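You operate a simulated robot arm through the tools that you are given. There is no shell and no other tool.

Carry out the task below with a simulated robot arm. There is one attempt and no reset: what you move stays moved.

Task
Pack the blue and yellow pieces in the game box, zero both scores.
Fine: lid shut. Set down upright: blue piece, yellow piece.
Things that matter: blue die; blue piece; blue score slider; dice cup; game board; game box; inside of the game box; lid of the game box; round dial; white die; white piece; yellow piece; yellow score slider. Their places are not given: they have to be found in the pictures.

Only the result counts: the job must be done as asked and must still hold three seconds after the hand-in. Knocking over, shifting, dropping, spilling or breaking anything else fails it. A push-on lid holds only when it is set on centred and level and pressed home; a screw cap is set on level and turned clockwise until tight.

Robot
A 7-joint arm with a two-finger parallel gripper, fixed in place. Base frame: the origin is at the foot of the arm, x ahead of it, y to its left, z up. Readings come in m, rad, newtons and seconds.
With the tool pointing down near the work surface it reaches from about 0.3 to 0.74 m from the base axis. Its first joint turns from -2.007 to 2.007 rad. Payload 3.91 kg.
Tool frame: the origin (TCP) lies between the finger pads and is the grasp point; the fingertips stand 0.03 m ahead of it; z points along the fingers, y is the line along which they close. Largest opening 0.11 m; finger width 0.02, thickness 0.01; the body of the gripper, 0.048 by 0.112 m, starts 0.055 m behind the TCP.
Orientation is that of the tool frame in the base frame, as [roll, pitch, yaw] about the fixed x, y, z axes, in that order (R = Rz(yaw) Ry(pitch) Rx(roll)). With the fingers straight down and closing along the base's y, the tool's x points along the base's -x, its y along +y and its z along -z.

Tools
- The arm moves only by the tool apply_moves. Its argument "moves" is a list of rows, each an object of numbers (a shift or turn left out is 0, a gripper value left out holds the last): "grip": the closure, from 0 (fully open) to 1 (shut); "x", "y", "z": the shift along the base's x, y, z in units of 25 mm (1.0 is 25 mm); "ax", "ay", "az": the turn, a rotation vector about the base's x, y, z in units of 5 degrees (1.0 is 5 degrees). In form: [{"grip": .., "x": .., "y": .., "z": .., "ax": .., "ay": .., "az": ..}, ...]. A call has 1 to 20 rows; each row shifts and turns the commanded pose from where the row before left it. A call with a number of a shift or a turn outside -1 to 1 is refused whole. Each row takes 0.2 s and may step no farther than 0.05 m and 0.15 rad from the row before; otherwise, or with a gripper value out of range, the whole call is refused. A pose out of reach is approached as far as the arm can. The call stops where the force on the tool passes 40 N (or 10 N more than at its start, if that is more) or the arm is blocked; 0.2 s more then pass. The fingers move at their own pace (about 0.108 m/s each) and stop on an object; they squeeze with about 29 N. The grip force told is the motor's: it shows also when the fingers shut on nothing. Time passes only in rows, and 0.2 s behind the last, so rows that do not move let the fingers close. The reply holds the time, the measured pose of the TCP, the force on the tool along the base axes, the opening and the grip force, in the units named above and with some noise, with the torque about the TCP (base axes, N m) and any sound that the robot's microphone picked up.
- Cameras (640 x 400 px; columns grow to the right, rows downward): "scene" is fixed at [0.2188, 0.6521, 1.5831]; the picture's right is [-0.80, -0.60, 0.00], its down [-0.40, 0.54, -0.74] and it looks along [0.44, -0.59, -0.67] (base axes); focal length 333 px, centre (320, 200). "wrist" rides on the gripper at [0.072, 0.017, -0.103] in the tool frame; the picture's right is [-0.23, 0.97, 0.00], its down [-0.76, -0.18, -0.62] and it looks along [-0.61, -0.14, 0.78] (tool axes); focal length 222 px, centre (320, 200).
- snapshot(camera): a new picture of that camera. It takes no simulated time.
- lift_body(by): slides the trunk up (or, below 0, down) by that many m; the arm rides with it, the base frame stays. It gives what a move gives, with no picture.
- point_at(camera, pixels): there is no depth. For up to 12 entries [column, row, z] of the newest picture of that camera ("zoom" is the newest enlarged one), the place [x, y] in the base frame at which the ray of that pixel passes the height z, good to about 0.002 m. It takes no simulated time.
- inspect(camera, box): a new picture of the part [left, top, right, bottom] of that camera's present view, enlarged. It takes no simulated time.
- hand_in(): hands the job in; it is judged then, once.

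Leave the gripper open and the arm clear of the work at the hand-in unless told otherwise.

The tools are called after "Request:" as name(argument=value, ...) on one line, values as JSON. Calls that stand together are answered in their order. apply_moves: Moves the arm, as the interface text tells. Its arguments: {"type":"object","properties":{"moves":{"type":"array","items":{"type":"object","properties":{"grip":{"type":"number"},"x":{"type":"number"},"y":{"type":"number"},"z":{"type":"number"},"ax":{"type":"number"},"ay":{"type":"number"},"az":{"type":"number"}}}}},"required":["moves"]} The other tools are called the same way: lift_body (by) slides the trunk up or down; snapshot (camera) takes a picture; point_at (camera, pixels) gives the place at which the rays of pixels pass given heights; inspect (camera, box) takes an enlarged picture of a part of a camera's view; hand_in () hands the job in.

At the start:

```text
clock: 0.0
ee_pos: [0.4975, -0.216, 1.1971]
tool_rot: [3.141, 0.001, -3.142]
ft_force: [-0.2, -0.5, 0.5]
wrist_torque: [0.02, 0.02, -0.02]
width: 0.11
grip_force: 0.1
trunk travel left (down, up): [-0.825, 0.165]
```

scene: 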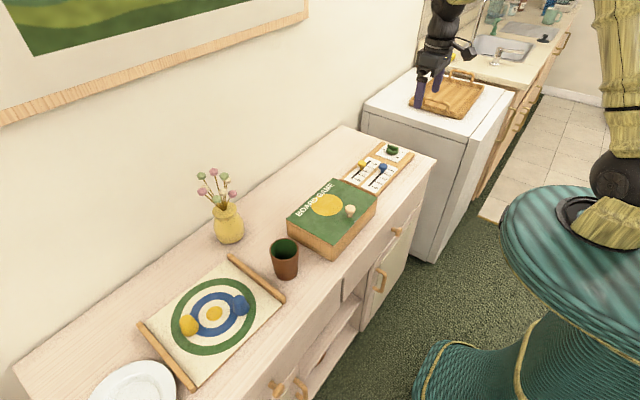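
wrist: 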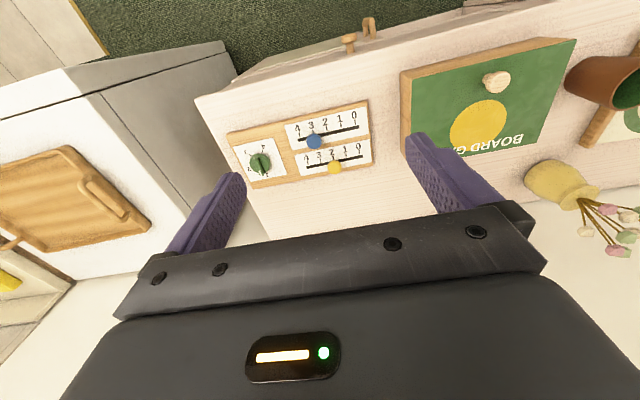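

I see a sideboard with a game board (blue and yellow pieces), a dice cup, a game box with a lid carrying a knob, and a score plate with two sliders and a dial. I'll enlarge the parts to see detail.

Request:
inspect(camera="scene", box=[120, 230, 320, 400])

Request:
inspect(camera="scene", box=[260, 120, 440, 270])

Request:
inspect(camera="wrist", box=[210, 80, 410, 210])

```text
2.35 times, centred on (220, 315) of scene
```

zoom: 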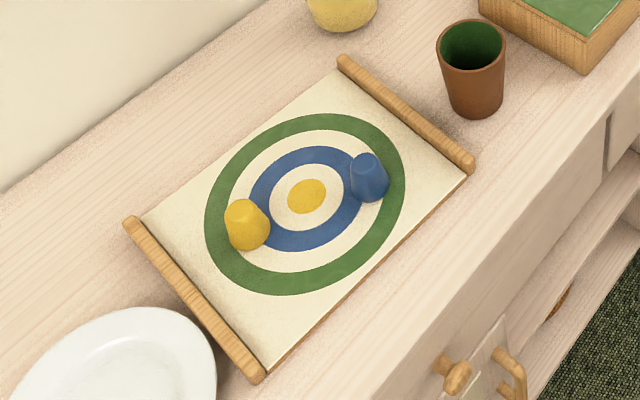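

```text
2.67 times, centred on (350, 195) of scene
```

zoom: 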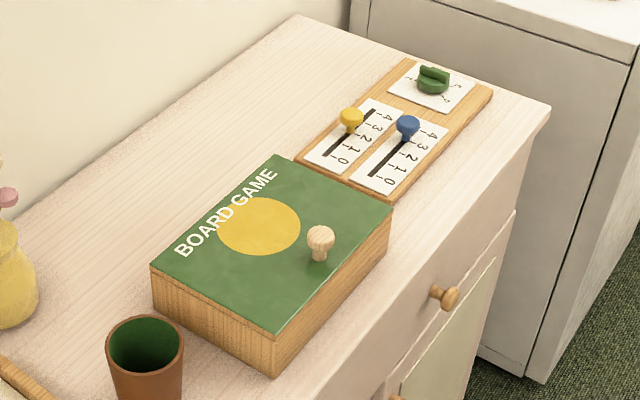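

```text
3.08 times, centred on (310, 145) of wrist
```

zoom: 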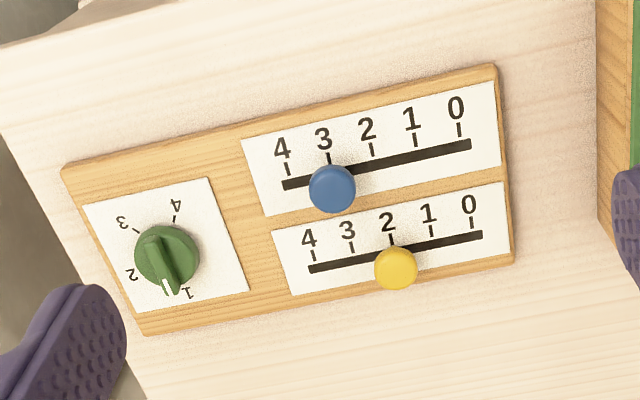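

I'll triangulate the height of the scoreboard and the board with both cameras, using the zero end of the blue slot (scene ≈ (368.8,186.4), wrist ≈ (358.1,126.8)).

Request:
point_at(camera="scene", pixels=[[368.8, 186.4, 0.7], [368.8, 186.4, 0.75], [368.8, 186.4, 0.8], [368.8, 186.4, 0.85], [368.8, 186.4, 0.9]])

Request:
point_at(camera="wrist", pixels=[[358.1, 126.8, 0.7], [358.1, 126.8, 0.75], [358.1, 126.8, 0.8], [358.1, 126.8, 0.85], [358.1, 126.8, 0.9]])

```text
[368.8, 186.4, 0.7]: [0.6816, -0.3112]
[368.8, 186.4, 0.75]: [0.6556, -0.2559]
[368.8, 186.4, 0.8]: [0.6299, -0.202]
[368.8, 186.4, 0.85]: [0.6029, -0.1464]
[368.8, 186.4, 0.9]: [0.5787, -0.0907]
```

```text
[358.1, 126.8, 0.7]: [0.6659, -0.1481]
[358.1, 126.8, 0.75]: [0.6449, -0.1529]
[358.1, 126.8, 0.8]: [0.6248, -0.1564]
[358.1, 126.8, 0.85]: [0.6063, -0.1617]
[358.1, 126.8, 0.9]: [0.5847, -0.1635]
```

The plate top lies near z ≈ 0.838, the zero end near (0.61, -0.16). Now I'll get rough positions of the box lid corners, its base, the pieces and the knob.

Request:
point_at(camera="scene", pixels=[[332, 261.75, 0.82], [288.1, 235.5, 0.82], [332, 245.6, 0.88], [286.25, 219.4, 0.88], [335, 178.1, 0.88], [377.4, 196.9, 0.88], [350, 210, 0.92], [189, 325, 0.84], [239, 306, 0.84], [214, 313, 0.83], [285, 275, 0.82], [229, 238, 0.82]])

Request:
point_at(camera="wrist", pixels=[[576, 39, 0.88], [402, 71, 0.88], [411, 108, 0.82], [496, 83, 0.92], [496, 83, 0.9]])

```text
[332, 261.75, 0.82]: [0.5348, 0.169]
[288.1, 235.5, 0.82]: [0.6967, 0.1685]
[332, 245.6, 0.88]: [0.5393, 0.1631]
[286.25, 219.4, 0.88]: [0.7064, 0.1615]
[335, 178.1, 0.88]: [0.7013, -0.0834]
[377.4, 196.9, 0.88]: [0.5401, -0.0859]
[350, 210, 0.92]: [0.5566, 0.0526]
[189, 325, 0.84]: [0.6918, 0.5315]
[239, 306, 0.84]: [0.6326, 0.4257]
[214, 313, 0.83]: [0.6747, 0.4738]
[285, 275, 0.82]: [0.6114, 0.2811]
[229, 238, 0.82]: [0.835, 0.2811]
```

```text
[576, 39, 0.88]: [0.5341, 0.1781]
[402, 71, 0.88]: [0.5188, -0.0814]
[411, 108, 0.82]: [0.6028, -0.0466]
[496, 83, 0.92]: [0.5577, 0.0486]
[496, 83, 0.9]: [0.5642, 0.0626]
```

Box: x ≈ 0.535–0.70, y ≈ -0.085–0.165, knob near (0.56, 0.05). The pieces are far to the left: (0.63,0.43) and (0.69,0.53). I'll move the arm high towards +y for a wrist look at the box, cup and board.

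Request:
apply_moves(moves=[{"grip": 0, "y": 1, "x": -0.3}, {"y": 1, "x": -0.3}, {"y": 1, "x": -0.3}, {"y": 1, "x": -0.3}, {"y": 1}, {"y": 1}, {"y": 1}, {"y": 1}, {"y": 1}, {"y": 1}])

Request:
snapshot(camera="wrist")

Request:
snapshot(camera="scene")

```text
clock: 2.2
ee_pos: [0.4692, 0.0315, 1.1976]
tool_rot: [3.141, 0.0, -3.141]
ft_force: [0.0, 0.0, -0.5]
wrist_torque: [-0.01, 0.04, 0.02]
width: 0.11
grip_force: 0.0
trunk travel left (down, up): [-0.825, 0.165]
```

```text
taken
```

wrist: 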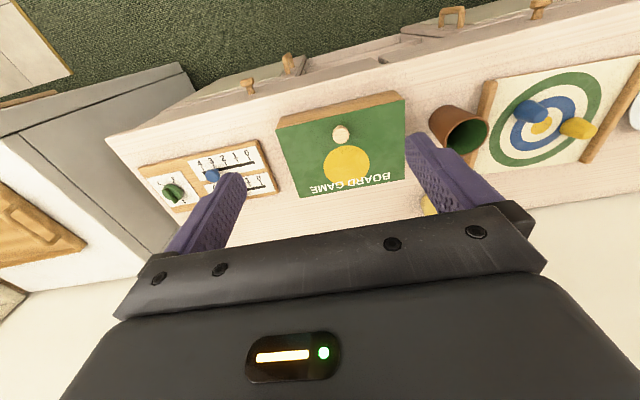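

```text
taken
```

scene: 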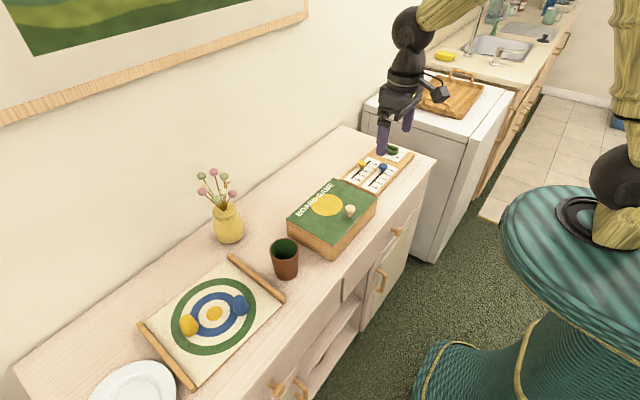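

The wrist picture shows the board at right: blue piece (530,110), yellow piece (577,127). I continue to +y for a better look at the pieces and cup.

Request:
apply_moves(moves=[{"y": 1}, {"y": 1}, {"y": 1}, {"y": 1}, {"y": 1}, {"y": 1}, {"y": 1}, {"y": 1}, {"y": 1}, {"y": 1}, {"y": 1}, {"y": 1}])

Request:
snapshot(camera="wrist")

Request:
inspect(camera="wrist", box=[180, 30, 440, 190])

```text
clock: 4.8
ee_pos: [0.4696, 0.3349, 1.1928]
tool_rot: [-3.14, -0.001, -3.14]
ft_force: [-0.5, 0.1, 0.2]
wrist_torque: [-0.03, -0.02, -0.01]
width: 0.1103
grip_force: 0.0
trunk travel left (down, up): [-0.825, 0.165]
```

```text
taken
```

wrist: 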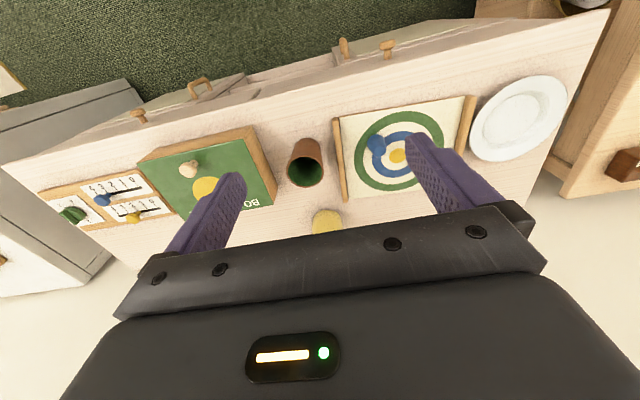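

```text
2.46 times, centred on (310, 110) of wrist
```

zoom: 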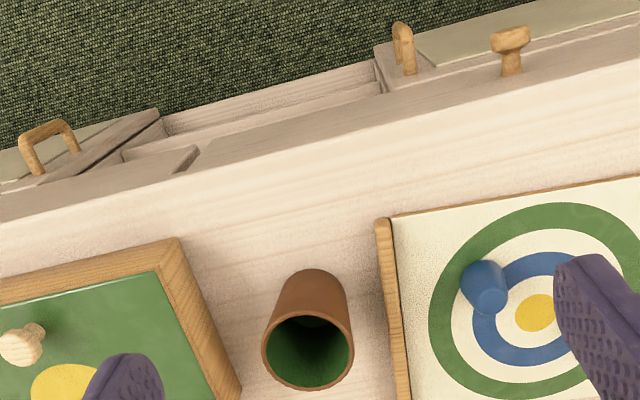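

I triangulate the blue piece's top (scene (240.4,298.9), wrist (379.1,149.8)) and the cup rim.

Request:
point_at(camera="scene", pixels=[[240.4, 298.9, 0.84], [240.4, 298.9, 0.86], [240.4, 298.9, 0.88], [240.4, 298.9, 0.9], [189.5, 318, 0.86], [189.5, 318, 0.88]])

Request:
point_at(camera="wrist", pixels=[[379.1, 149.8, 0.84], [379.1, 149.8, 0.86], [379.1, 149.8, 0.88], [379.1, 149.8, 0.9]])

```text
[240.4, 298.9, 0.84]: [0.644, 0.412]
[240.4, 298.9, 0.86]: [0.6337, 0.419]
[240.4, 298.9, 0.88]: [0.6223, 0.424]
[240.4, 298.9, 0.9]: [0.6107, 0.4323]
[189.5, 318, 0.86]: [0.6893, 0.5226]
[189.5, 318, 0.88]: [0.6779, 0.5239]
```

```text
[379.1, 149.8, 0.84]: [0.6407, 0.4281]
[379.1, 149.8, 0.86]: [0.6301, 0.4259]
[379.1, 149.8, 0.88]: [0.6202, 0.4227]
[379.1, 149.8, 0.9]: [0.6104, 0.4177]
```

Blue piece top ≈ (0.625,0.424,0.875), yellow top ≈ (0.68,0.524,0.875). I'll go back in front of the box and lower the trunk a bit to see how its lid works.

Request:
apply_moves(moves=[{"y": -1}, {"y": -1}, {"y": -1}, {"y": -1}, {"y": -1}, {"y": -1}, {"y": -1}, {"y": -1}, {"y": -1}, {"y": -1}, {"y": -1}])

Request:
lift_body(by=-0.12)

Request:
snapshot(camera="wrist")

Request:
inspect(camera="wrist", box=[200, 50, 440, 200])

```text
clock: 7.2
ee_pos: [0.4671, 0.0593, 1.1961]
tool_rot: [3.141, 0.0, -3.141]
ft_force: [0.1, 0.1, 0.2]
wrist_torque: [0.02, 0.01, 0.0]
width: 0.1098
grip_force: 0.1
trunk travel left (down, up): [-0.825, 0.165]
```

```text
clock: 8.7
ee_pos: [0.4684, 0.0614, 1.0766]
tool_rot: [3.141, -0.001, 3.141]
ft_force: [0.3, -0.6, 0.2]
wrist_torque: [0.01, 0.03, 0.01]
width: 0.1097
grip_force: 0.0
trunk travel left (down, up): [-0.705, 0.285]
```

```text
taken
```

wrist: 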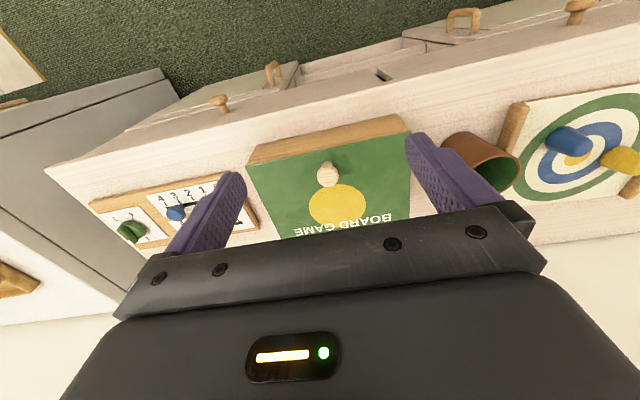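

```text
2.67 times, centred on (320, 125) of wrist
```

zoom: 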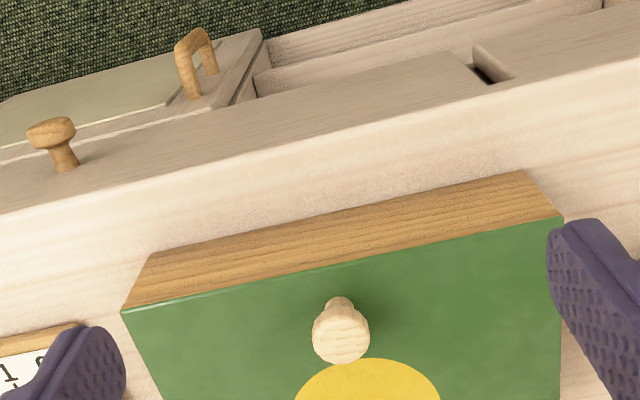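

I want to see whether the lid is hinged; I'll zoom the scene camera on the box and on the scoreboard.

Request:
inspect(camera="scene", box=[280, 170, 384, 266])

Request:
inspect(camera="scene", box=[330, 130, 426, 200])

```text
4.17 times, centred on (332, 218) of scene
```

zoom: 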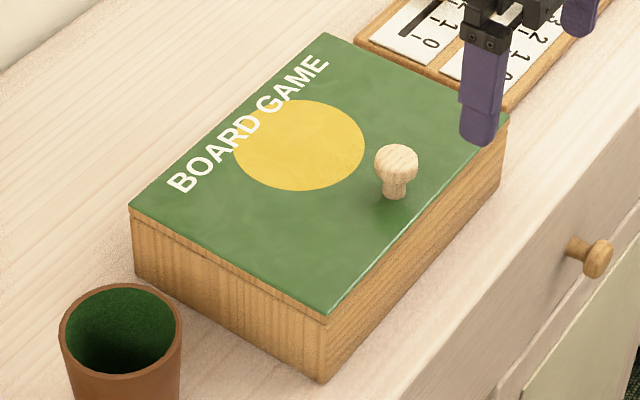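

```text
5.71 times, centred on (378, 165) of scene
```

zoom: 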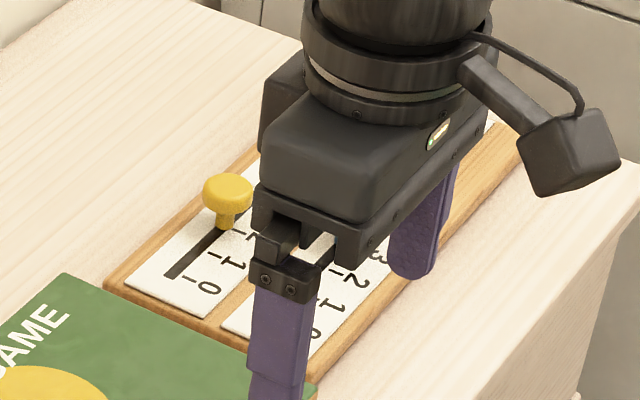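

The lid is a thin panel with the knob near the front edge (probably hinged at the wall side). I triangulate the knob's head: scene (350.2,208.4), wrist (327.9,174.9).

Request:
point_at(camera="scene", pixels=[[350.2, 208.4, 0.88], [350.2, 208.4, 0.9], [350.2, 208.4, 0.92], [350.2, 208.4, 0.94]])

Request:
point_at(camera="wrist", pixels=[[327.9, 174.9, 0.88], [327.9, 174.9, 0.9], [327.9, 174.9, 0.92], [327.9, 174.9, 0.94], [277.6, 146.8, 0.88], [411, 127, 0.88]])

```text
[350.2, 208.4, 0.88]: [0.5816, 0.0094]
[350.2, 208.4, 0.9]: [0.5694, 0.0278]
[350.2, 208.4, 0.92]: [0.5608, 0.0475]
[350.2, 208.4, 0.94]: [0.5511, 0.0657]
```

```text
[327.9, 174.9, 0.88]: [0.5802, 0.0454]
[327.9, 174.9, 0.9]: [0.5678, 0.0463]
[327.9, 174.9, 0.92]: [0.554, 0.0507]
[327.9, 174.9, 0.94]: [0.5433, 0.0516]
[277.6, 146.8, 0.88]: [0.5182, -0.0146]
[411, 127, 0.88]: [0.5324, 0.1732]
```

Knob head ≈ (0.561,0.047,0.917). I check a fresh scene picture for the arm posture before lowering further.

Request:
snapshot(camera="scene")

```text
taken
```

scene: 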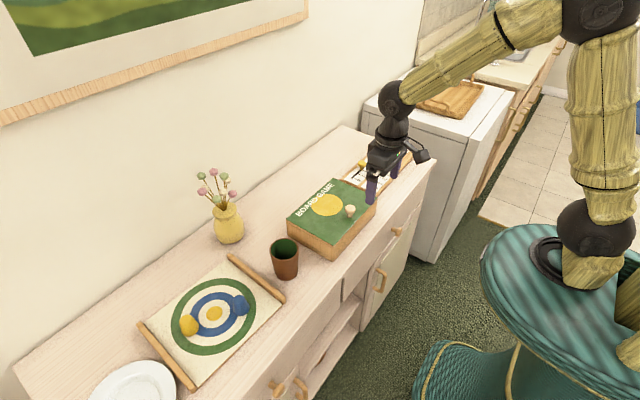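

I estimate the shoulder's height by finding at which z the ray through the shoulder ball (598,230) passes over the base axis.

Request:
point_at(camera="scene", pixels=[[598, 230, 0.6], [598, 230, 0.7], [598, 230, 0.8], [598, 230, 0.9], [598, 230, 1.0], [380, 105, 1.2], [398, 100, 1.2], [398, 100, 1.1], [600, 15, 1.3], [600, 15, 1.4]])

```text
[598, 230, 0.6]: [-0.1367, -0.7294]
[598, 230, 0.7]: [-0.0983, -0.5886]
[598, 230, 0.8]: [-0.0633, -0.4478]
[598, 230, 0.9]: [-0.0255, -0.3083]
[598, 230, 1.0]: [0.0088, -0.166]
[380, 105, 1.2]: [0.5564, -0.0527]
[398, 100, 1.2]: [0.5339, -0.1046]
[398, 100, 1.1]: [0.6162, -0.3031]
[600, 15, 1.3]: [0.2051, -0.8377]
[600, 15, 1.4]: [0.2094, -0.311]
```

Shoulder at about z≈1.1, so lowering a bit more helps reach. I lower the trunk by 0.06 and move towards the knob, staying above it.

Request:
lift_body(by=-0.06)

Request:
apply_moves(moves=[{"grip": 0.4, "x": 0.9, "y": -0.14}, {"x": 0.9, "y": -0.14}, {"x": 0.9, "y": -0.14}, {"x": 0.0}])

Request:
snapshot(camera="wrist")

Request:
snapshot(camera="scene")

```text
clock: 9.7
ee_pos: [0.4676, 0.0589, 1.0151]
tool_rot: [3.141, -0.001, 3.141]
ft_force: [0.2, 0.3, 0.0]
wrist_torque: [0.04, -0.02, -0.02]
width: 0.1099
grip_force: 0.1
trunk travel left (down, up): [-0.645, 0.345]
```

```text
clock: 10.7
ee_pos: [0.5365, 0.0481, 1.0168]
tool_rot: [-3.142, 0.0, -3.141]
ft_force: [0.2, 0.5, -0.7]
wrist_torque: [0.0, 0.01, 0.01]
width: 0.0661
grip_force: 0.1
trunk travel left (down, up): [-0.645, 0.345]
```

```text
taken
```

wrist: 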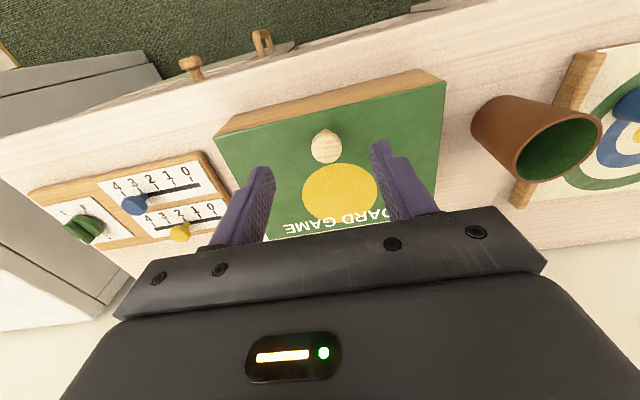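

```text
taken
```

scene: 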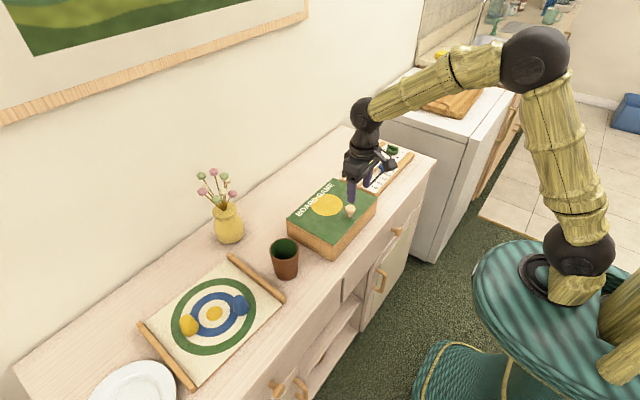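

The knob head is at wrist (326,146). I read its position again from here, and the lid's front corners (216,137), (444,83).

Request:
point_at(camera="wrist", pixels=[[326, 146, 0.9], [326, 146, 0.91], [326, 146, 0.92], [326, 146, 0.93], [216, 137, 0.88], [216, 137, 0.89], [444, 83, 0.88], [444, 83, 0.89]])

Request:
inspect(camera="wrist", box=[200, 60, 460, 222])

```text
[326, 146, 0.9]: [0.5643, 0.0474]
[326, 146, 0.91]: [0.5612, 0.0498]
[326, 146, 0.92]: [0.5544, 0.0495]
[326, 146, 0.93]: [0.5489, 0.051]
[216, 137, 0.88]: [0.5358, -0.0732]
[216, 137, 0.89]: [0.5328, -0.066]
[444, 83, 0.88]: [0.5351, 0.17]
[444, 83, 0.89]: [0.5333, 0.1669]
```

```text
2.46 times, centred on (330, 141) of wrist
```

zoom: 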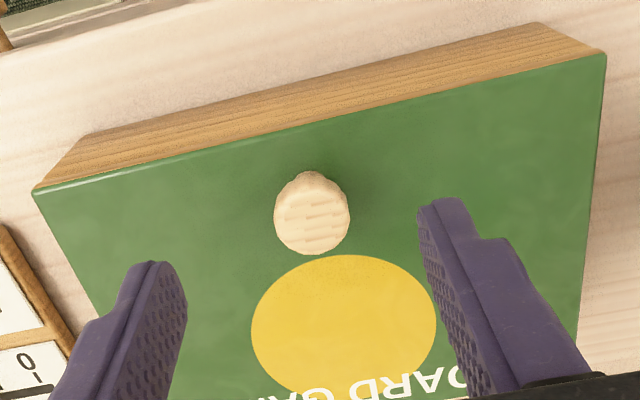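

Knob at about (0.557, 0.048). I move over it and go down to TCP z ≈ 0.923 with the fingers half-open, straddling the knob in y.

Request:
apply_moves(moves=[{"x": 0.84}, {"z": -0.9}, {"z": -0.9}, {"z": -0.9}, {"z": -0.9}, {"z": 0}])

Request:
snapshot(camera="wrist")

Request:
inspect(camera="scene", box=[290, 150, 410, 225])

```text
clock: 12.1
ee_pos: [0.5544, 0.0489, 0.9275]
tool_rot: [-3.141, 0.0, 3.141]
ft_force: [-0.1, -0.9, -0.2]
wrist_torque: [0.01, 0.0, 0.02]
width: 0.0658
grip_force: 0.1
trunk travel left (down, up): [-0.645, 0.345]
```

```text
taken
```

wrist: 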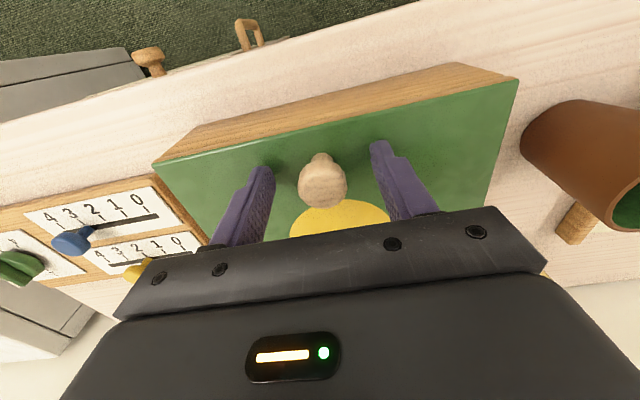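

```text
5.33 times, centred on (350, 188) of scene
```

zoom: 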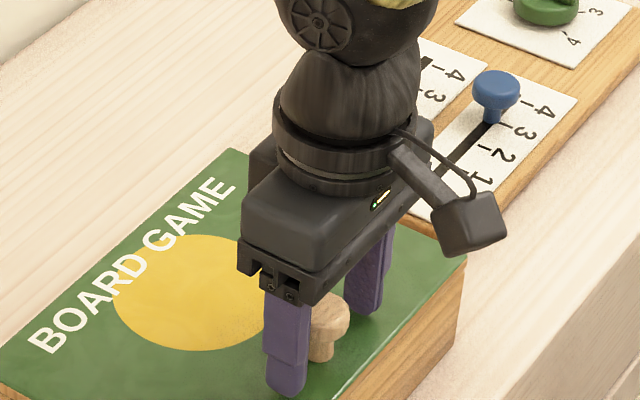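

The knob is between the fingers. I check its position relative to the finger plane.

Request:
point_at(camera="wrist", pixels=[[323, 185, 0.91], [323, 185, 0.92], [323, 185, 0.93], [157, 165, 0.88], [157, 165, 0.89], [518, 80, 0.88], [518, 80, 0.89]])

```text
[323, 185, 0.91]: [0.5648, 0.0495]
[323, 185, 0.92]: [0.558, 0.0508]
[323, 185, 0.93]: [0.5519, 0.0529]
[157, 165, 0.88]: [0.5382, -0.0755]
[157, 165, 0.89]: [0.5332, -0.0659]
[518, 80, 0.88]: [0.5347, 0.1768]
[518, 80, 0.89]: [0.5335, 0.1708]
```

Knob at about (0.559, 0.050). Small correction in x and z, then close on it.

Request:
apply_moves(moves=[{"x": 0.16, "z": -0.2}, {"grip": 0.7}, {"grip": 1.0}, {}, {}, {}])

Request:
snapshot(camera="wrist")

```text
clock: 13.5
ee_pos: [0.5585, 0.0501, 0.9231]
tool_rot: [-3.141, 0.002, 3.142]
ft_force: [3.4, 5.9, 11.1]
wrist_torque: [-0.01, -0.08, 0.07]
width: 0.0296
grip_force: 29.9
trunk travel left (down, up): [-0.645, 0.345]
```

```text
taken
```

wrist: 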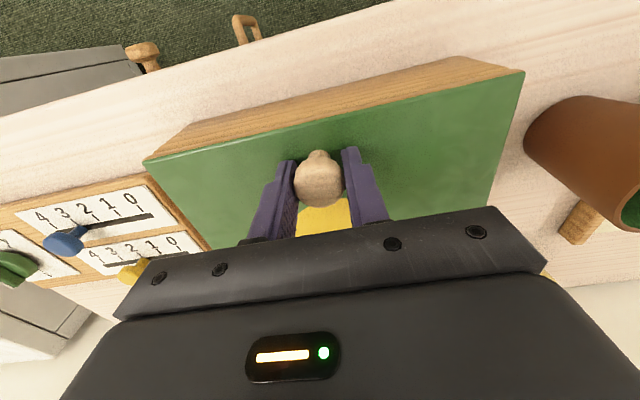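

Gripped the knob (width 0.0296). Now I lift gently by about 10 mm to feel how the lid moves.

Request:
apply_moves(moves=[{"z": 0.2, "x": 0.04}, {"z": 0.2, "x": 0.05}, {}])

Request:
inspect(camera="scene", box=[280, 160, 400, 265])

Request:
snapshot(camera="wrist")

```text
clock: 14.3
ee_pos: [0.5605, 0.0483, 0.9307]
tool_rot: [3.141, -0.003, 3.141]
ft_force: [-3.6, -0.9, -0.7]
wrist_torque: [0.15, 0.85, 0.05]
width: 0.0295
grip_force: 28.9
trunk travel left (down, up): [-0.645, 0.345]
```

```text
3.81 times, centred on (340, 212) of scene
```

zoom: 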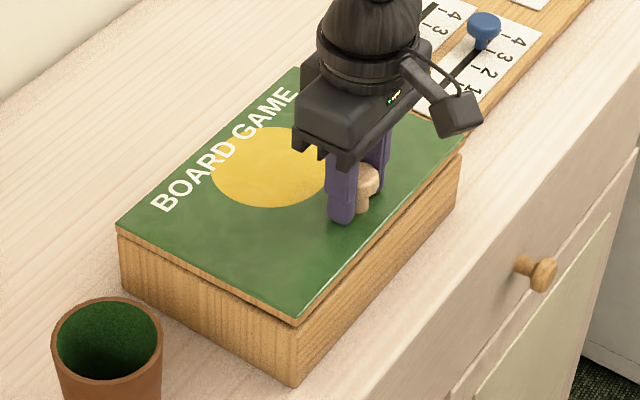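

```text
taken
```

wrist: 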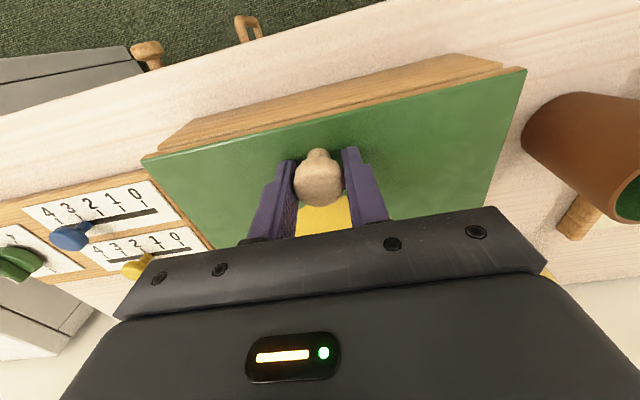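

The lid pivots about its back edge (hinged at the wall side). I follow an arc about the hinge (≈ x 0.703, z 0.88), letting the knob pivot between the pads; first to about 20°.

Request:
apply_moves(moves=[{"x": 0.13, "z": 0.29}, {"x": 0.13, "z": 0.29}, {"x": 0.26, "z": 0.46}, {"x": 0.29, "z": 0.44}, {}])

Request:
inspect(camera="scene", box=[280, 150, 410, 265])

```text
clock: 15.5
ee_pos: [0.5824, 0.0498, 0.9694]
tool_rot: [-3.14, 0.0, 3.141]
ft_force: [-0.3, -3.0, -6.3]
wrist_torque: [-0.24, 0.72, 0.0]
width: 0.0296
grip_force: 28.7
trunk travel left (down, up): [-0.645, 0.345]
```

```text
3.48 times, centred on (345, 208) of scene
```

zoom: 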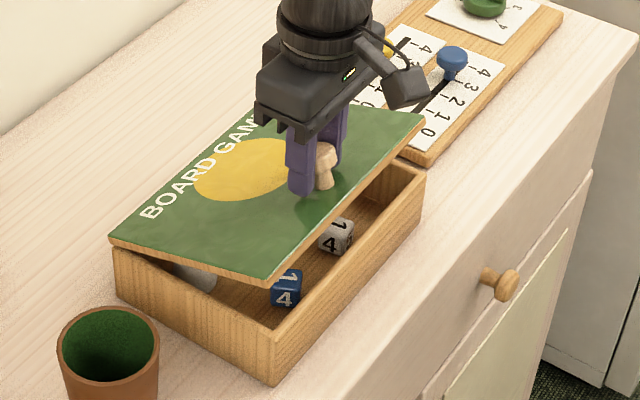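

It works; dice and the white piece are inside. I continue the arc to about 50°.

Request:
apply_moves(moves=[{"x": 0.34, "z": 0.4}, {"x": 0.36, "z": 0.385}, {"x": 0.4, "z": 0.34}, {"x": 0.42, "z": 0.31}, {"x": 0.455, "z": 0.265}, {"x": 0.469, "z": 0.235}, {}])

Request:
inspect(camera="scene", box=[270, 130, 420, 265])

```text
clock: 17.1
ee_pos: [0.6444, 0.0507, 1.0182]
tool_rot: [3.141, 0.002, 3.14]
ft_force: [1.7, 0.3, -5.9]
wrist_torque: [-0.15, 0.32, 0.08]
width: 0.0298
grip_force: 28.9
trunk travel left (down, up): [-0.645, 0.345]
```

```text
2.96 times, centred on (345, 198) of scene
```

zoom: 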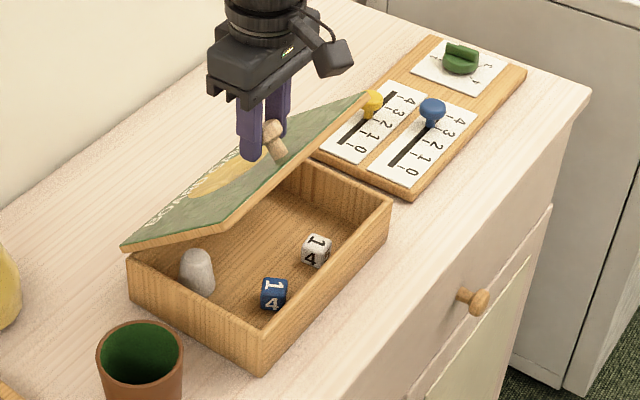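

I keep going along the arc to about 80°.

Request:
apply_moves(moves=[{"x": 0.5, "z": 0.19}, {"x": 0.5, "z": 0.145}, {"x": 0.52, "z": 0.1}, {"x": 0.52, "z": 0.05}, {"x": 0.52, "z": 0.01}, {"x": 0.52, "z": -0.04}, {}])

Request:
inspect(camera="scene", box=[270, 130, 420, 265])

```text
clock: 18.7
ee_pos: [0.7206, 0.0496, 1.0252]
tool_rot: [-3.14, -0.001, -3.141]
ft_force: [-1.9, -0.2, -6.5]
wrist_torque: [-0.06, 0.71, 0.01]
width: 0.03
grip_force: 28.3
trunk travel left (down, up): [-0.645, 0.345]
```

```text
2.96 times, centred on (345, 198) of scene
```

zoom: 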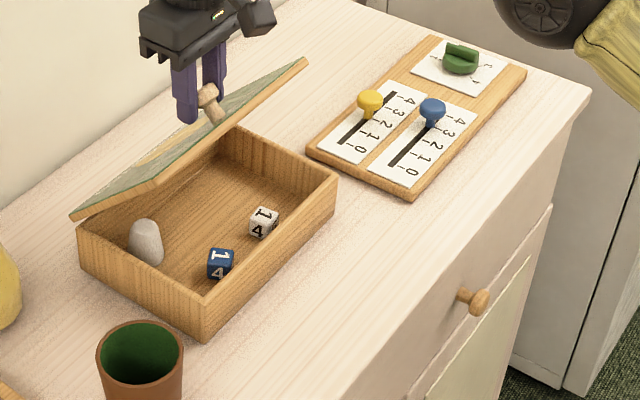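

The lid only reached ~45°: friction in the pinch kept the knob from pivoting, and instead the box slid towards the wall. I must undo that. First I measure how far the box has moved.

Request:
inspect(camera="scene", box=[264, 190, 344, 250])

Request:
snapshot(camera="scene")

Request:
snapshot(camera="wrist")

```text
6.67 times, centred on (304, 220) of scene
```

zoom: 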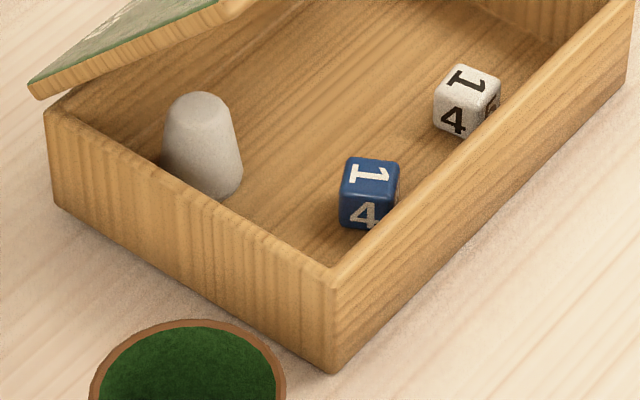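

```text
taken
```

scene: 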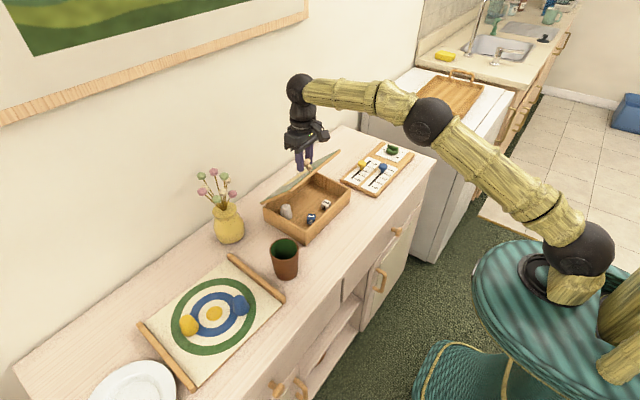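

```text
taken
```

wrist: 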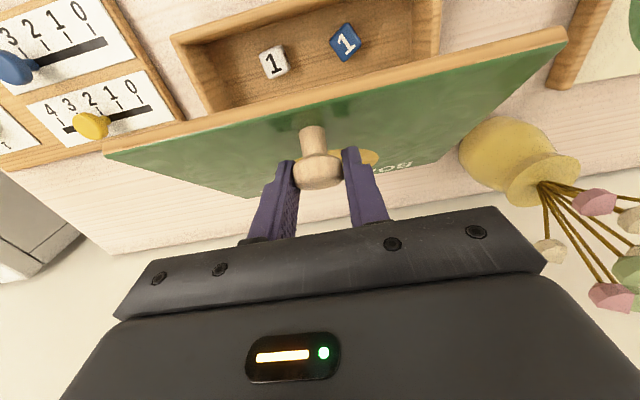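

I compute present and original base corner positions on the table (z≈0.82), comparing pixels (305.8,246) & (264.3,220.8) now with (332,261.8) & (287.9,235.3) before.

Request:
point_at(camera="scene", pixels=[[305.8, 245.95, 0.82], [332, 261.8, 0.82], [264.3, 220.75, 0.82], [287.9, 235.3, 0.82], [305.8, 245.95, 0.83], [332, 261.8, 0.83]])

```text
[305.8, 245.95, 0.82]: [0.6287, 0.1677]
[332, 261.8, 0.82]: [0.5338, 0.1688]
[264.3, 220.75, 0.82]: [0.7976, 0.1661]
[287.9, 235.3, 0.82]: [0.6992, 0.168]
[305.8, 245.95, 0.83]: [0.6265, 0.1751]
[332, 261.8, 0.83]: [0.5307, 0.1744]
```

The box moved ≈ 0.096 m in +x with y unchanged. I drag it back gently by pulling the knob in -x at constant height.

Request:
apply_moves(moves=[{"x": -0.3}, {"x": -0.3}, {"x": -0.3}, {"x": -0.3}, {"x": -0.3}, {"x": -0.3}, {}])

Request:
inspect(camera="scene", box=[270, 160, 380, 265])

```text
clock: 20.3
ee_pos: [0.677, 0.0493, 1.0265]
tool_rot: [3.141, 0.001, 3.141]
ft_force: [1.9, 1.8, -6.1]
wrist_torque: [-0.06, 0.11, 0.11]
width: 0.0295
grip_force: 28.5
trunk travel left (down, up): [-0.645, 0.345]
```

```text
3.81 times, centred on (325, 212) of scene
```

zoom: 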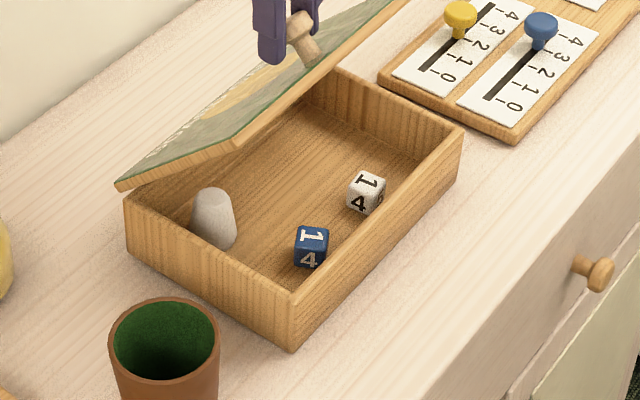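

The box follows. I continue by another 45 mm and measure again.

Request:
apply_moves(moves=[{"x": -0.3}, {"x": -0.3}, {"x": -0.3}, {"x": -0.3}, {"x": -0.3}, {"x": -0.3}, {}])

Request:
inspect(camera="scene", box=[270, 160, 380, 265])

Request:
inspect(camera="scene", box=[282, 215, 346, 265])

```text
clock: 21.9
ee_pos: [0.6316, 0.0489, 1.0264]
tool_rot: [3.139, -0.002, 3.14]
ft_force: [1.2, -0.2, -7.3]
wrist_torque: [0.11, 0.25, -0.11]
width: 0.0295
grip_force: 28.9
trunk travel left (down, up): [-0.645, 0.345]
```

```text
3.81 times, centred on (325, 212) of scene
```

zoom: 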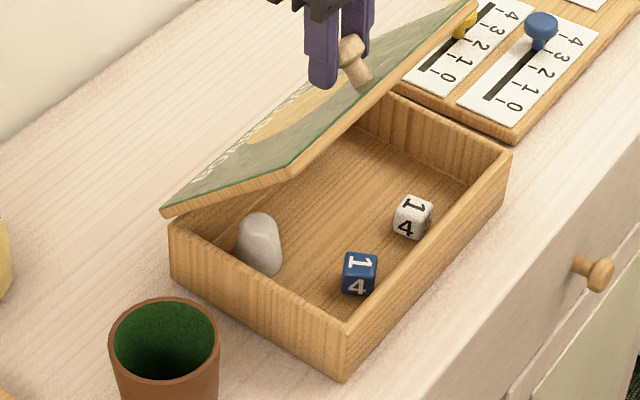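

```text
8.00 times, centred on (314, 240) of scene
```

zoom: 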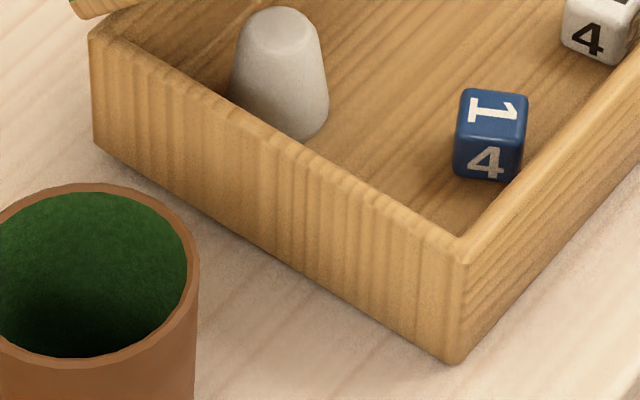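

The box is nearly back (about 5 mm to go). Now I lower the lid along the arc, first half.

Request:
apply_moves(moves=[{"x": -0.344, "z": -0.244}, {"x": -0.344, "z": -0.244}, {"x": -0.328, "z": -0.3}, {"x": -0.328, "z": -0.3}, {"x": -0.28, "z": -0.338}, {"x": -0.28, "z": -0.338}, {}])

Request:
inspect(camera="scene", box=[270, 160, 380, 265])

Request:
inspect(camera="scene", box=[282, 215, 346, 265])

```text
clock: 23.5
ee_pos: [0.5807, 0.0476, 0.9839]
tool_rot: [3.141, 0.0, 3.141]
ft_force: [-5.9, -2.2, 9.0]
wrist_torque: [0.13, -0.59, -0.17]
width: 0.0296
grip_force: 28.9
trunk travel left (down, up): [-0.645, 0.345]
```

```text
3.81 times, centred on (325, 212) of scene
```

zoom: 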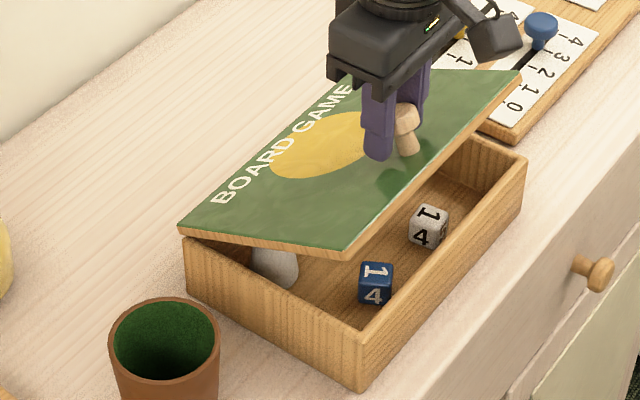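

```text
8.00 times, centred on (314, 240) of scene
```

zoom: 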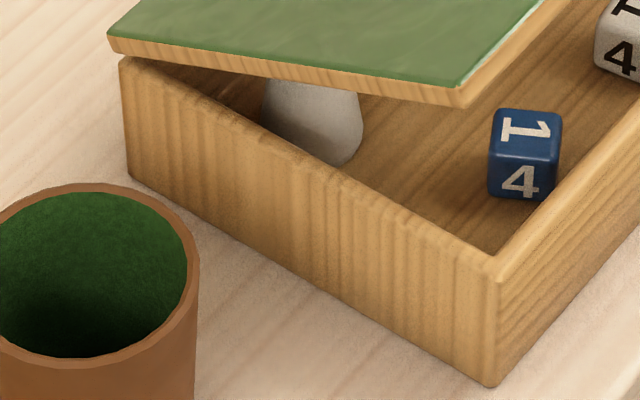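

The box overshot by ~10 mm towards -x. With the lid closed I can shift it precisely by the knob, so I finish lowering the lid.

Request:
apply_moves(moves=[{"x": -0.218, "z": -0.364}, {"x": -0.218, "z": -0.364}, {"x": -0.156, "z": -0.408}, {"x": -0.156, "z": -0.408}, {"x": -0.074, "z": -0.4}, {}])

Request:
inspect(camera="scene", box=[270, 160, 380, 265])

Request:
inspect(camera="scene", box=[282, 215, 346, 265])

```text
clock: 24.9
ee_pos: [0.56, 0.0503, 0.9337]
tool_rot: [-3.14, 0.0, 3.141]
ft_force: [-8.8, -2.4, 5.0]
wrist_torque: [-0.01, -0.53, -0.13]
width: 0.0296
grip_force: 29.2
trunk travel left (down, up): [-0.645, 0.345]
```

```text
3.81 times, centred on (325, 212) of scene
```

zoom: 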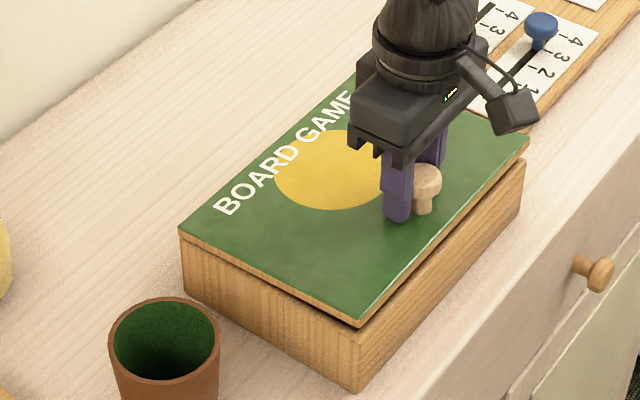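

```text
8.00 times, centred on (314, 240) of scene
```

zoom: 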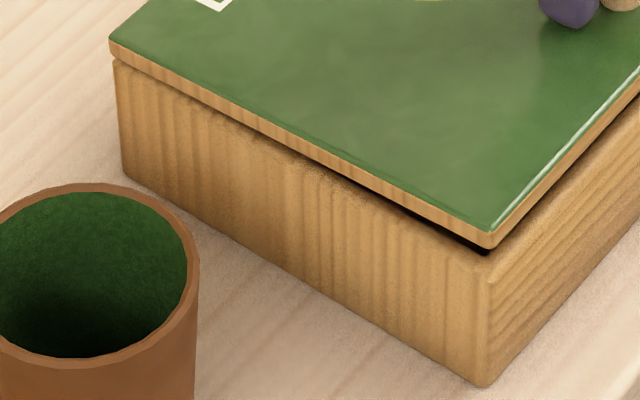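

The lid is almost closed. I lower the last ~10 mm, then measure the box offset (about 8 mm too near).

Request:
apply_moves(moves=[{"z": -0.22}, {"z": -0.2}, {}])

Request:
inspect(camera="scene", box=[282, 215, 346, 265])

```text
clock: 25.7
ee_pos: [0.5609, 0.0515, 0.925]
tool_rot: [3.14, 0.002, -3.139]
ft_force: [-7.2, 3.8, 6.3]
wrist_torque: [0.02, -0.69, 0.1]
width: 0.0299
grip_force: 29.0
trunk travel left (down, up): [-0.645, 0.345]
```

```text
8.00 times, centred on (314, 240) of scene
```

zoom: 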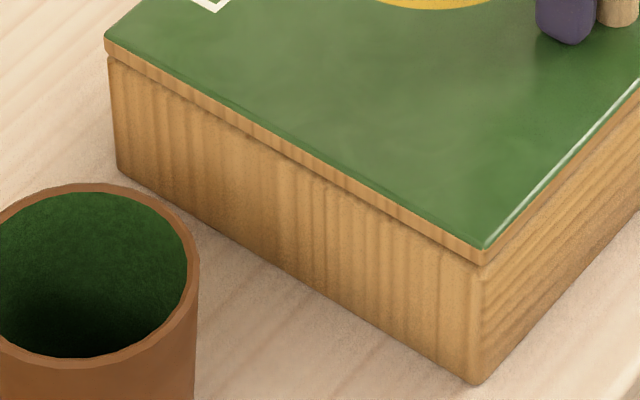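

Now about 3 mm remain. I push +x slightly with the lid closed.

Request:
apply_moves(moves=[{"x": 0.1}, {"x": 0.06}, {}])

Request:
inspect(camera="scene", box=[280, 170, 384, 266])

Request:
inspect(camera="scene", box=[282, 215, 346, 265])

```text
clock: 26.5
ee_pos: [0.5665, 0.0498, 0.9241]
tool_rot: [3.141, -0.001, -3.141]
ft_force: [-7.3, 1.1, 6.1]
wrist_torque: [-0.13, -0.44, -0.03]
width: 0.0295
grip_force: 28.7
trunk travel left (down, up): [-0.645, 0.345]
```

```text
4.17 times, centred on (332, 218) of scene
```

zoom: 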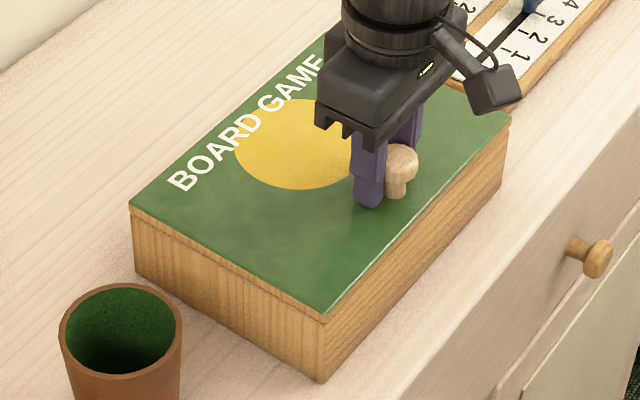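

```text
8.00 times, centred on (314, 240) of scene
```

zoom: 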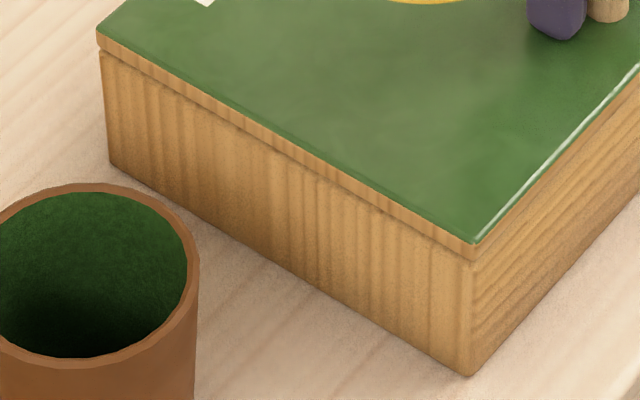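

The box is back in its original place (text, disc and corners match the first picture within ~1 mm). Before re-trying, I relax the x push and test whether a closure just below the knob width gives a weaker squeeze (less pivot friction).

Request:
apply_moves(moves=[{"x": -0.08, "grip": 1.0}, {"grip": 0.74}, {}, {}])

Request:
apply_moves(moves=[{"grip": 0.735}, {}, {}])

```text
clock: 27.5
ee_pos: [0.5645, 0.0495, 0.9228]
tool_rot: [3.141, 0.0, 3.14]
ft_force: [8.6, -0.4, 8.0]
wrist_torque: [-0.22, -0.52, 0.05]
width: 0.0298
grip_force: 29.3
trunk travel left (down, up): [-0.645, 0.345]
```

```text
clock: 28.3
ee_pos: [0.5647, 0.0502, 0.9241]
tool_rot: [3.141, 0.001, 3.141]
ft_force: [6.5, -2.3, 13.1]
wrist_torque: [-0.19, -0.22, 0.1]
width: 0.0299
grip_force: 1.0
trunk travel left (down, up): [-0.645, 0.345]
```

The closure can tune the squeeze: 0.74 gives 29 N, 0.735 gives 1 N. I try values in between.

Request:
apply_moves(moves=[{"grip": 0.737}, {}, {}])

Request:
apply_moves(moves=[{"grip": 0.738}, {}, {}])

```text
clock: 29.1
ee_pos: [0.5639, 0.0492, 0.9232]
tool_rot: [3.14, 0.001, -3.141]
ft_force: [7.4, -2.3, 13.9]
wrist_torque: [-0.13, -0.21, 0.01]
width: 0.0298
grip_force: 0.9
trunk travel left (down, up): [-0.645, 0.345]
```

```text
clock: 29.9
ee_pos: [0.564, 0.0505, 0.9234]
tool_rot: [3.141, 0.002, 3.141]
ft_force: [6.6, -1.6, 14.9]
wrist_torque: [-0.16, -0.21, 0.05]
width: 0.0298
grip_force: 0.9
trunk travel left (down, up): [-0.645, 0.345]
```

The 14 N upward force shows the fingertips touch the lid (its top is near z 0.893). With the squeeze low I raise 3 mm, and try further closures.

Request:
apply_moves(moves=[{"z": 0.14, "grip": 0.738}, {}, {}])

Request:
apply_moves(moves=[{"grip": 0.745}, {}, {}])

Request:
apply_moves(moves=[{"grip": 0.742}, {}, {}])

```text
clock: 30.7
ee_pos: [0.5642, 0.0484, 0.9267]
tool_rot: [3.142, -0.002, 3.141]
ft_force: [-0.5, -1.3, -0.1]
wrist_torque: [0.02, 0.0, -0.02]
width: 0.0297
grip_force: 1.4
trunk travel left (down, up): [-0.645, 0.345]
```

```text
clock: 31.5
ee_pos: [0.5628, 0.0498, 0.928]
tool_rot: [3.141, -0.001, 3.141]
ft_force: [-4.1, -0.7, 0.2]
wrist_torque: [-0.11, 0.35, 0.04]
width: 0.0296
grip_force: 29.1
trunk travel left (down, up): [-0.645, 0.345]
```

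```text
clock: 32.3
ee_pos: [0.5632, 0.0491, 0.9268]
tool_rot: [3.14, 0.0, 3.14]
ft_force: [-4.5, -0.6, 0.1]
wrist_torque: [-0.15, 0.61, -0.08]
width: 0.0296
grip_force: 29.2
trunk travel left (down, up): [-0.645, 0.345]
```

Squeeze switches between 0.738 (1.4 N) and 0.742 (29 N). I probe 0.739–0.740.

Request:
apply_moves(moves=[{"grip": 0.74}, {}, {}])

Request:
apply_moves(moves=[{"grip": 0.739}, {}, {}])

Request:
apply_moves(moves=[{"grip": 0.7395}, {}, {}])

```text
clock: 33.1
ee_pos: [0.5639, 0.0506, 0.9278]
tool_rot: [-3.141, 0.001, 3.141]
ft_force: [-4.3, -1.1, 0.1]
wrist_torque: [-0.11, 0.56, 0.0]
width: 0.0296
grip_force: 29.3
trunk travel left (down, up): [-0.645, 0.345]
```

```text
clock: 33.9
ee_pos: [0.564, 0.0503, 0.9284]
tool_rot: [-3.141, -0.001, -3.141]
ft_force: [-3.7, 0.1, -0.3]
wrist_torque: [-0.14, 0.5, 0.02]
width: 0.0297
grip_force: 28.7
trunk travel left (down, up): [-0.645, 0.345]
```

```text
clock: 34.7
ee_pos: [0.5635, 0.0496, 0.9277]
tool_rot: [-3.141, -0.001, 3.142]
ft_force: [-2.7, 0.2, 0.4]
wrist_torque: [-0.15, 0.41, -0.01]
width: 0.0298
grip_force: 29.2
trunk travel left (down, up): [-0.645, 0.345]
```

The squeeze is either full or none, so I can't soften the pinch. The remedy is to turn the tool together with the lid (start with the fingers pointing forward, end pointing down). First I test the reach: release, rise, and drive the vertical tool out to x ≈ 0.76 over the box.

Request:
apply_moves(moves=[{"grip": 0.6}, {"grip": 0.5}, {}, {"z": 0.8}, {"z": 0.8}, {"z": 0.8}, {"z": 0.8}, {"z": 0.8}, {"x": 0.8}, {"x": 0.8}, {"x": 0.8}, {"x": 0.8}, {"x": 0.8}, {"x": 0.8}, {"x": 0.8}, {"x": 0.8}, {"x": 0.8}, {}])

Request:
snapshot(camera="scene")

Request:
point_at(camera="scene", pixels=[[338, 126, 0.82], [250, 180, 0.82], [437, 157, 0.82], [20, 365, 0.82], [320, 255, 0.894]])

```text
clock: 38.5
ee_pos: [0.7392, 0.0506, 1.0278]
tool_rot: [-3.141, -0.001, -3.141]
ft_force: [0.2, -0.2, 0.0]
wrist_torque: [0.01, 0.02, 0.0]
width: 0.0548
grip_force: 0.1
out of reach, approached as far as the arm can: row 17
trunk travel left (down, up): [-0.645, 0.345]
```

```text
taken
```

scene: 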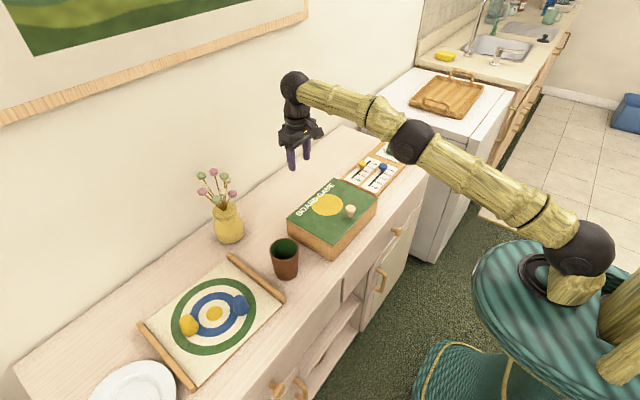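

```text
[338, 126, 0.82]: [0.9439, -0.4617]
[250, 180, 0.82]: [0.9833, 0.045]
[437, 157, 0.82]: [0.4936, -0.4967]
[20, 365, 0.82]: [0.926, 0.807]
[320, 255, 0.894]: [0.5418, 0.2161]
```

The limit is x ≈ 0.739 here with the tool vertical (shoulder raised would give ≈ 0.76). I check the platform extent around the shoulder and the sideboard's front edge to plan a forward-tilted grasp.

Request:
point_at(camera="scene", pixels=[[472, 285, 0.9], [472, 285, 0.95], [472, 285, 1.0], [540, 245, 0.95], [540, 370, 0.95], [560, 275, 0.95], [560, 275, 1.0], [400, 215, 0.82], [355, 270, 0.82], [320, 320, 0.82]])

Request:
inspect(camera="scene", box=[280, 170, 384, 266])

```text
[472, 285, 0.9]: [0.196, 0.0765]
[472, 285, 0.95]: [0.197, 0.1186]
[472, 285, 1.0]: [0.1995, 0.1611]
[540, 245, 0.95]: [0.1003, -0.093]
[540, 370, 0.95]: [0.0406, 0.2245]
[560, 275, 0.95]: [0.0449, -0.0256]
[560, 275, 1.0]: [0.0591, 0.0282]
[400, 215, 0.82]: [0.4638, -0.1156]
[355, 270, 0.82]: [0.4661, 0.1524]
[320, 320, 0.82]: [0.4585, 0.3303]
```

```text
4.17 times, centred on (332, 218) of scene
```

zoom: 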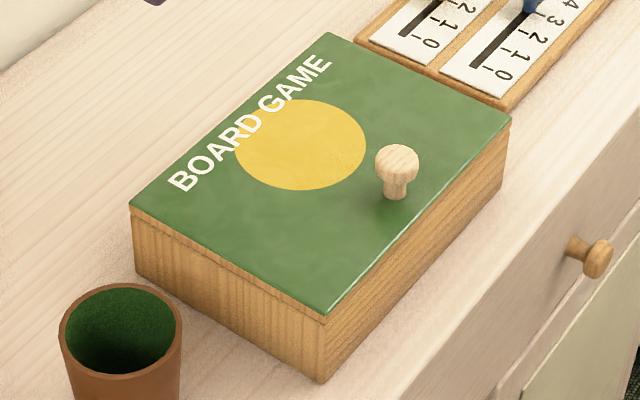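

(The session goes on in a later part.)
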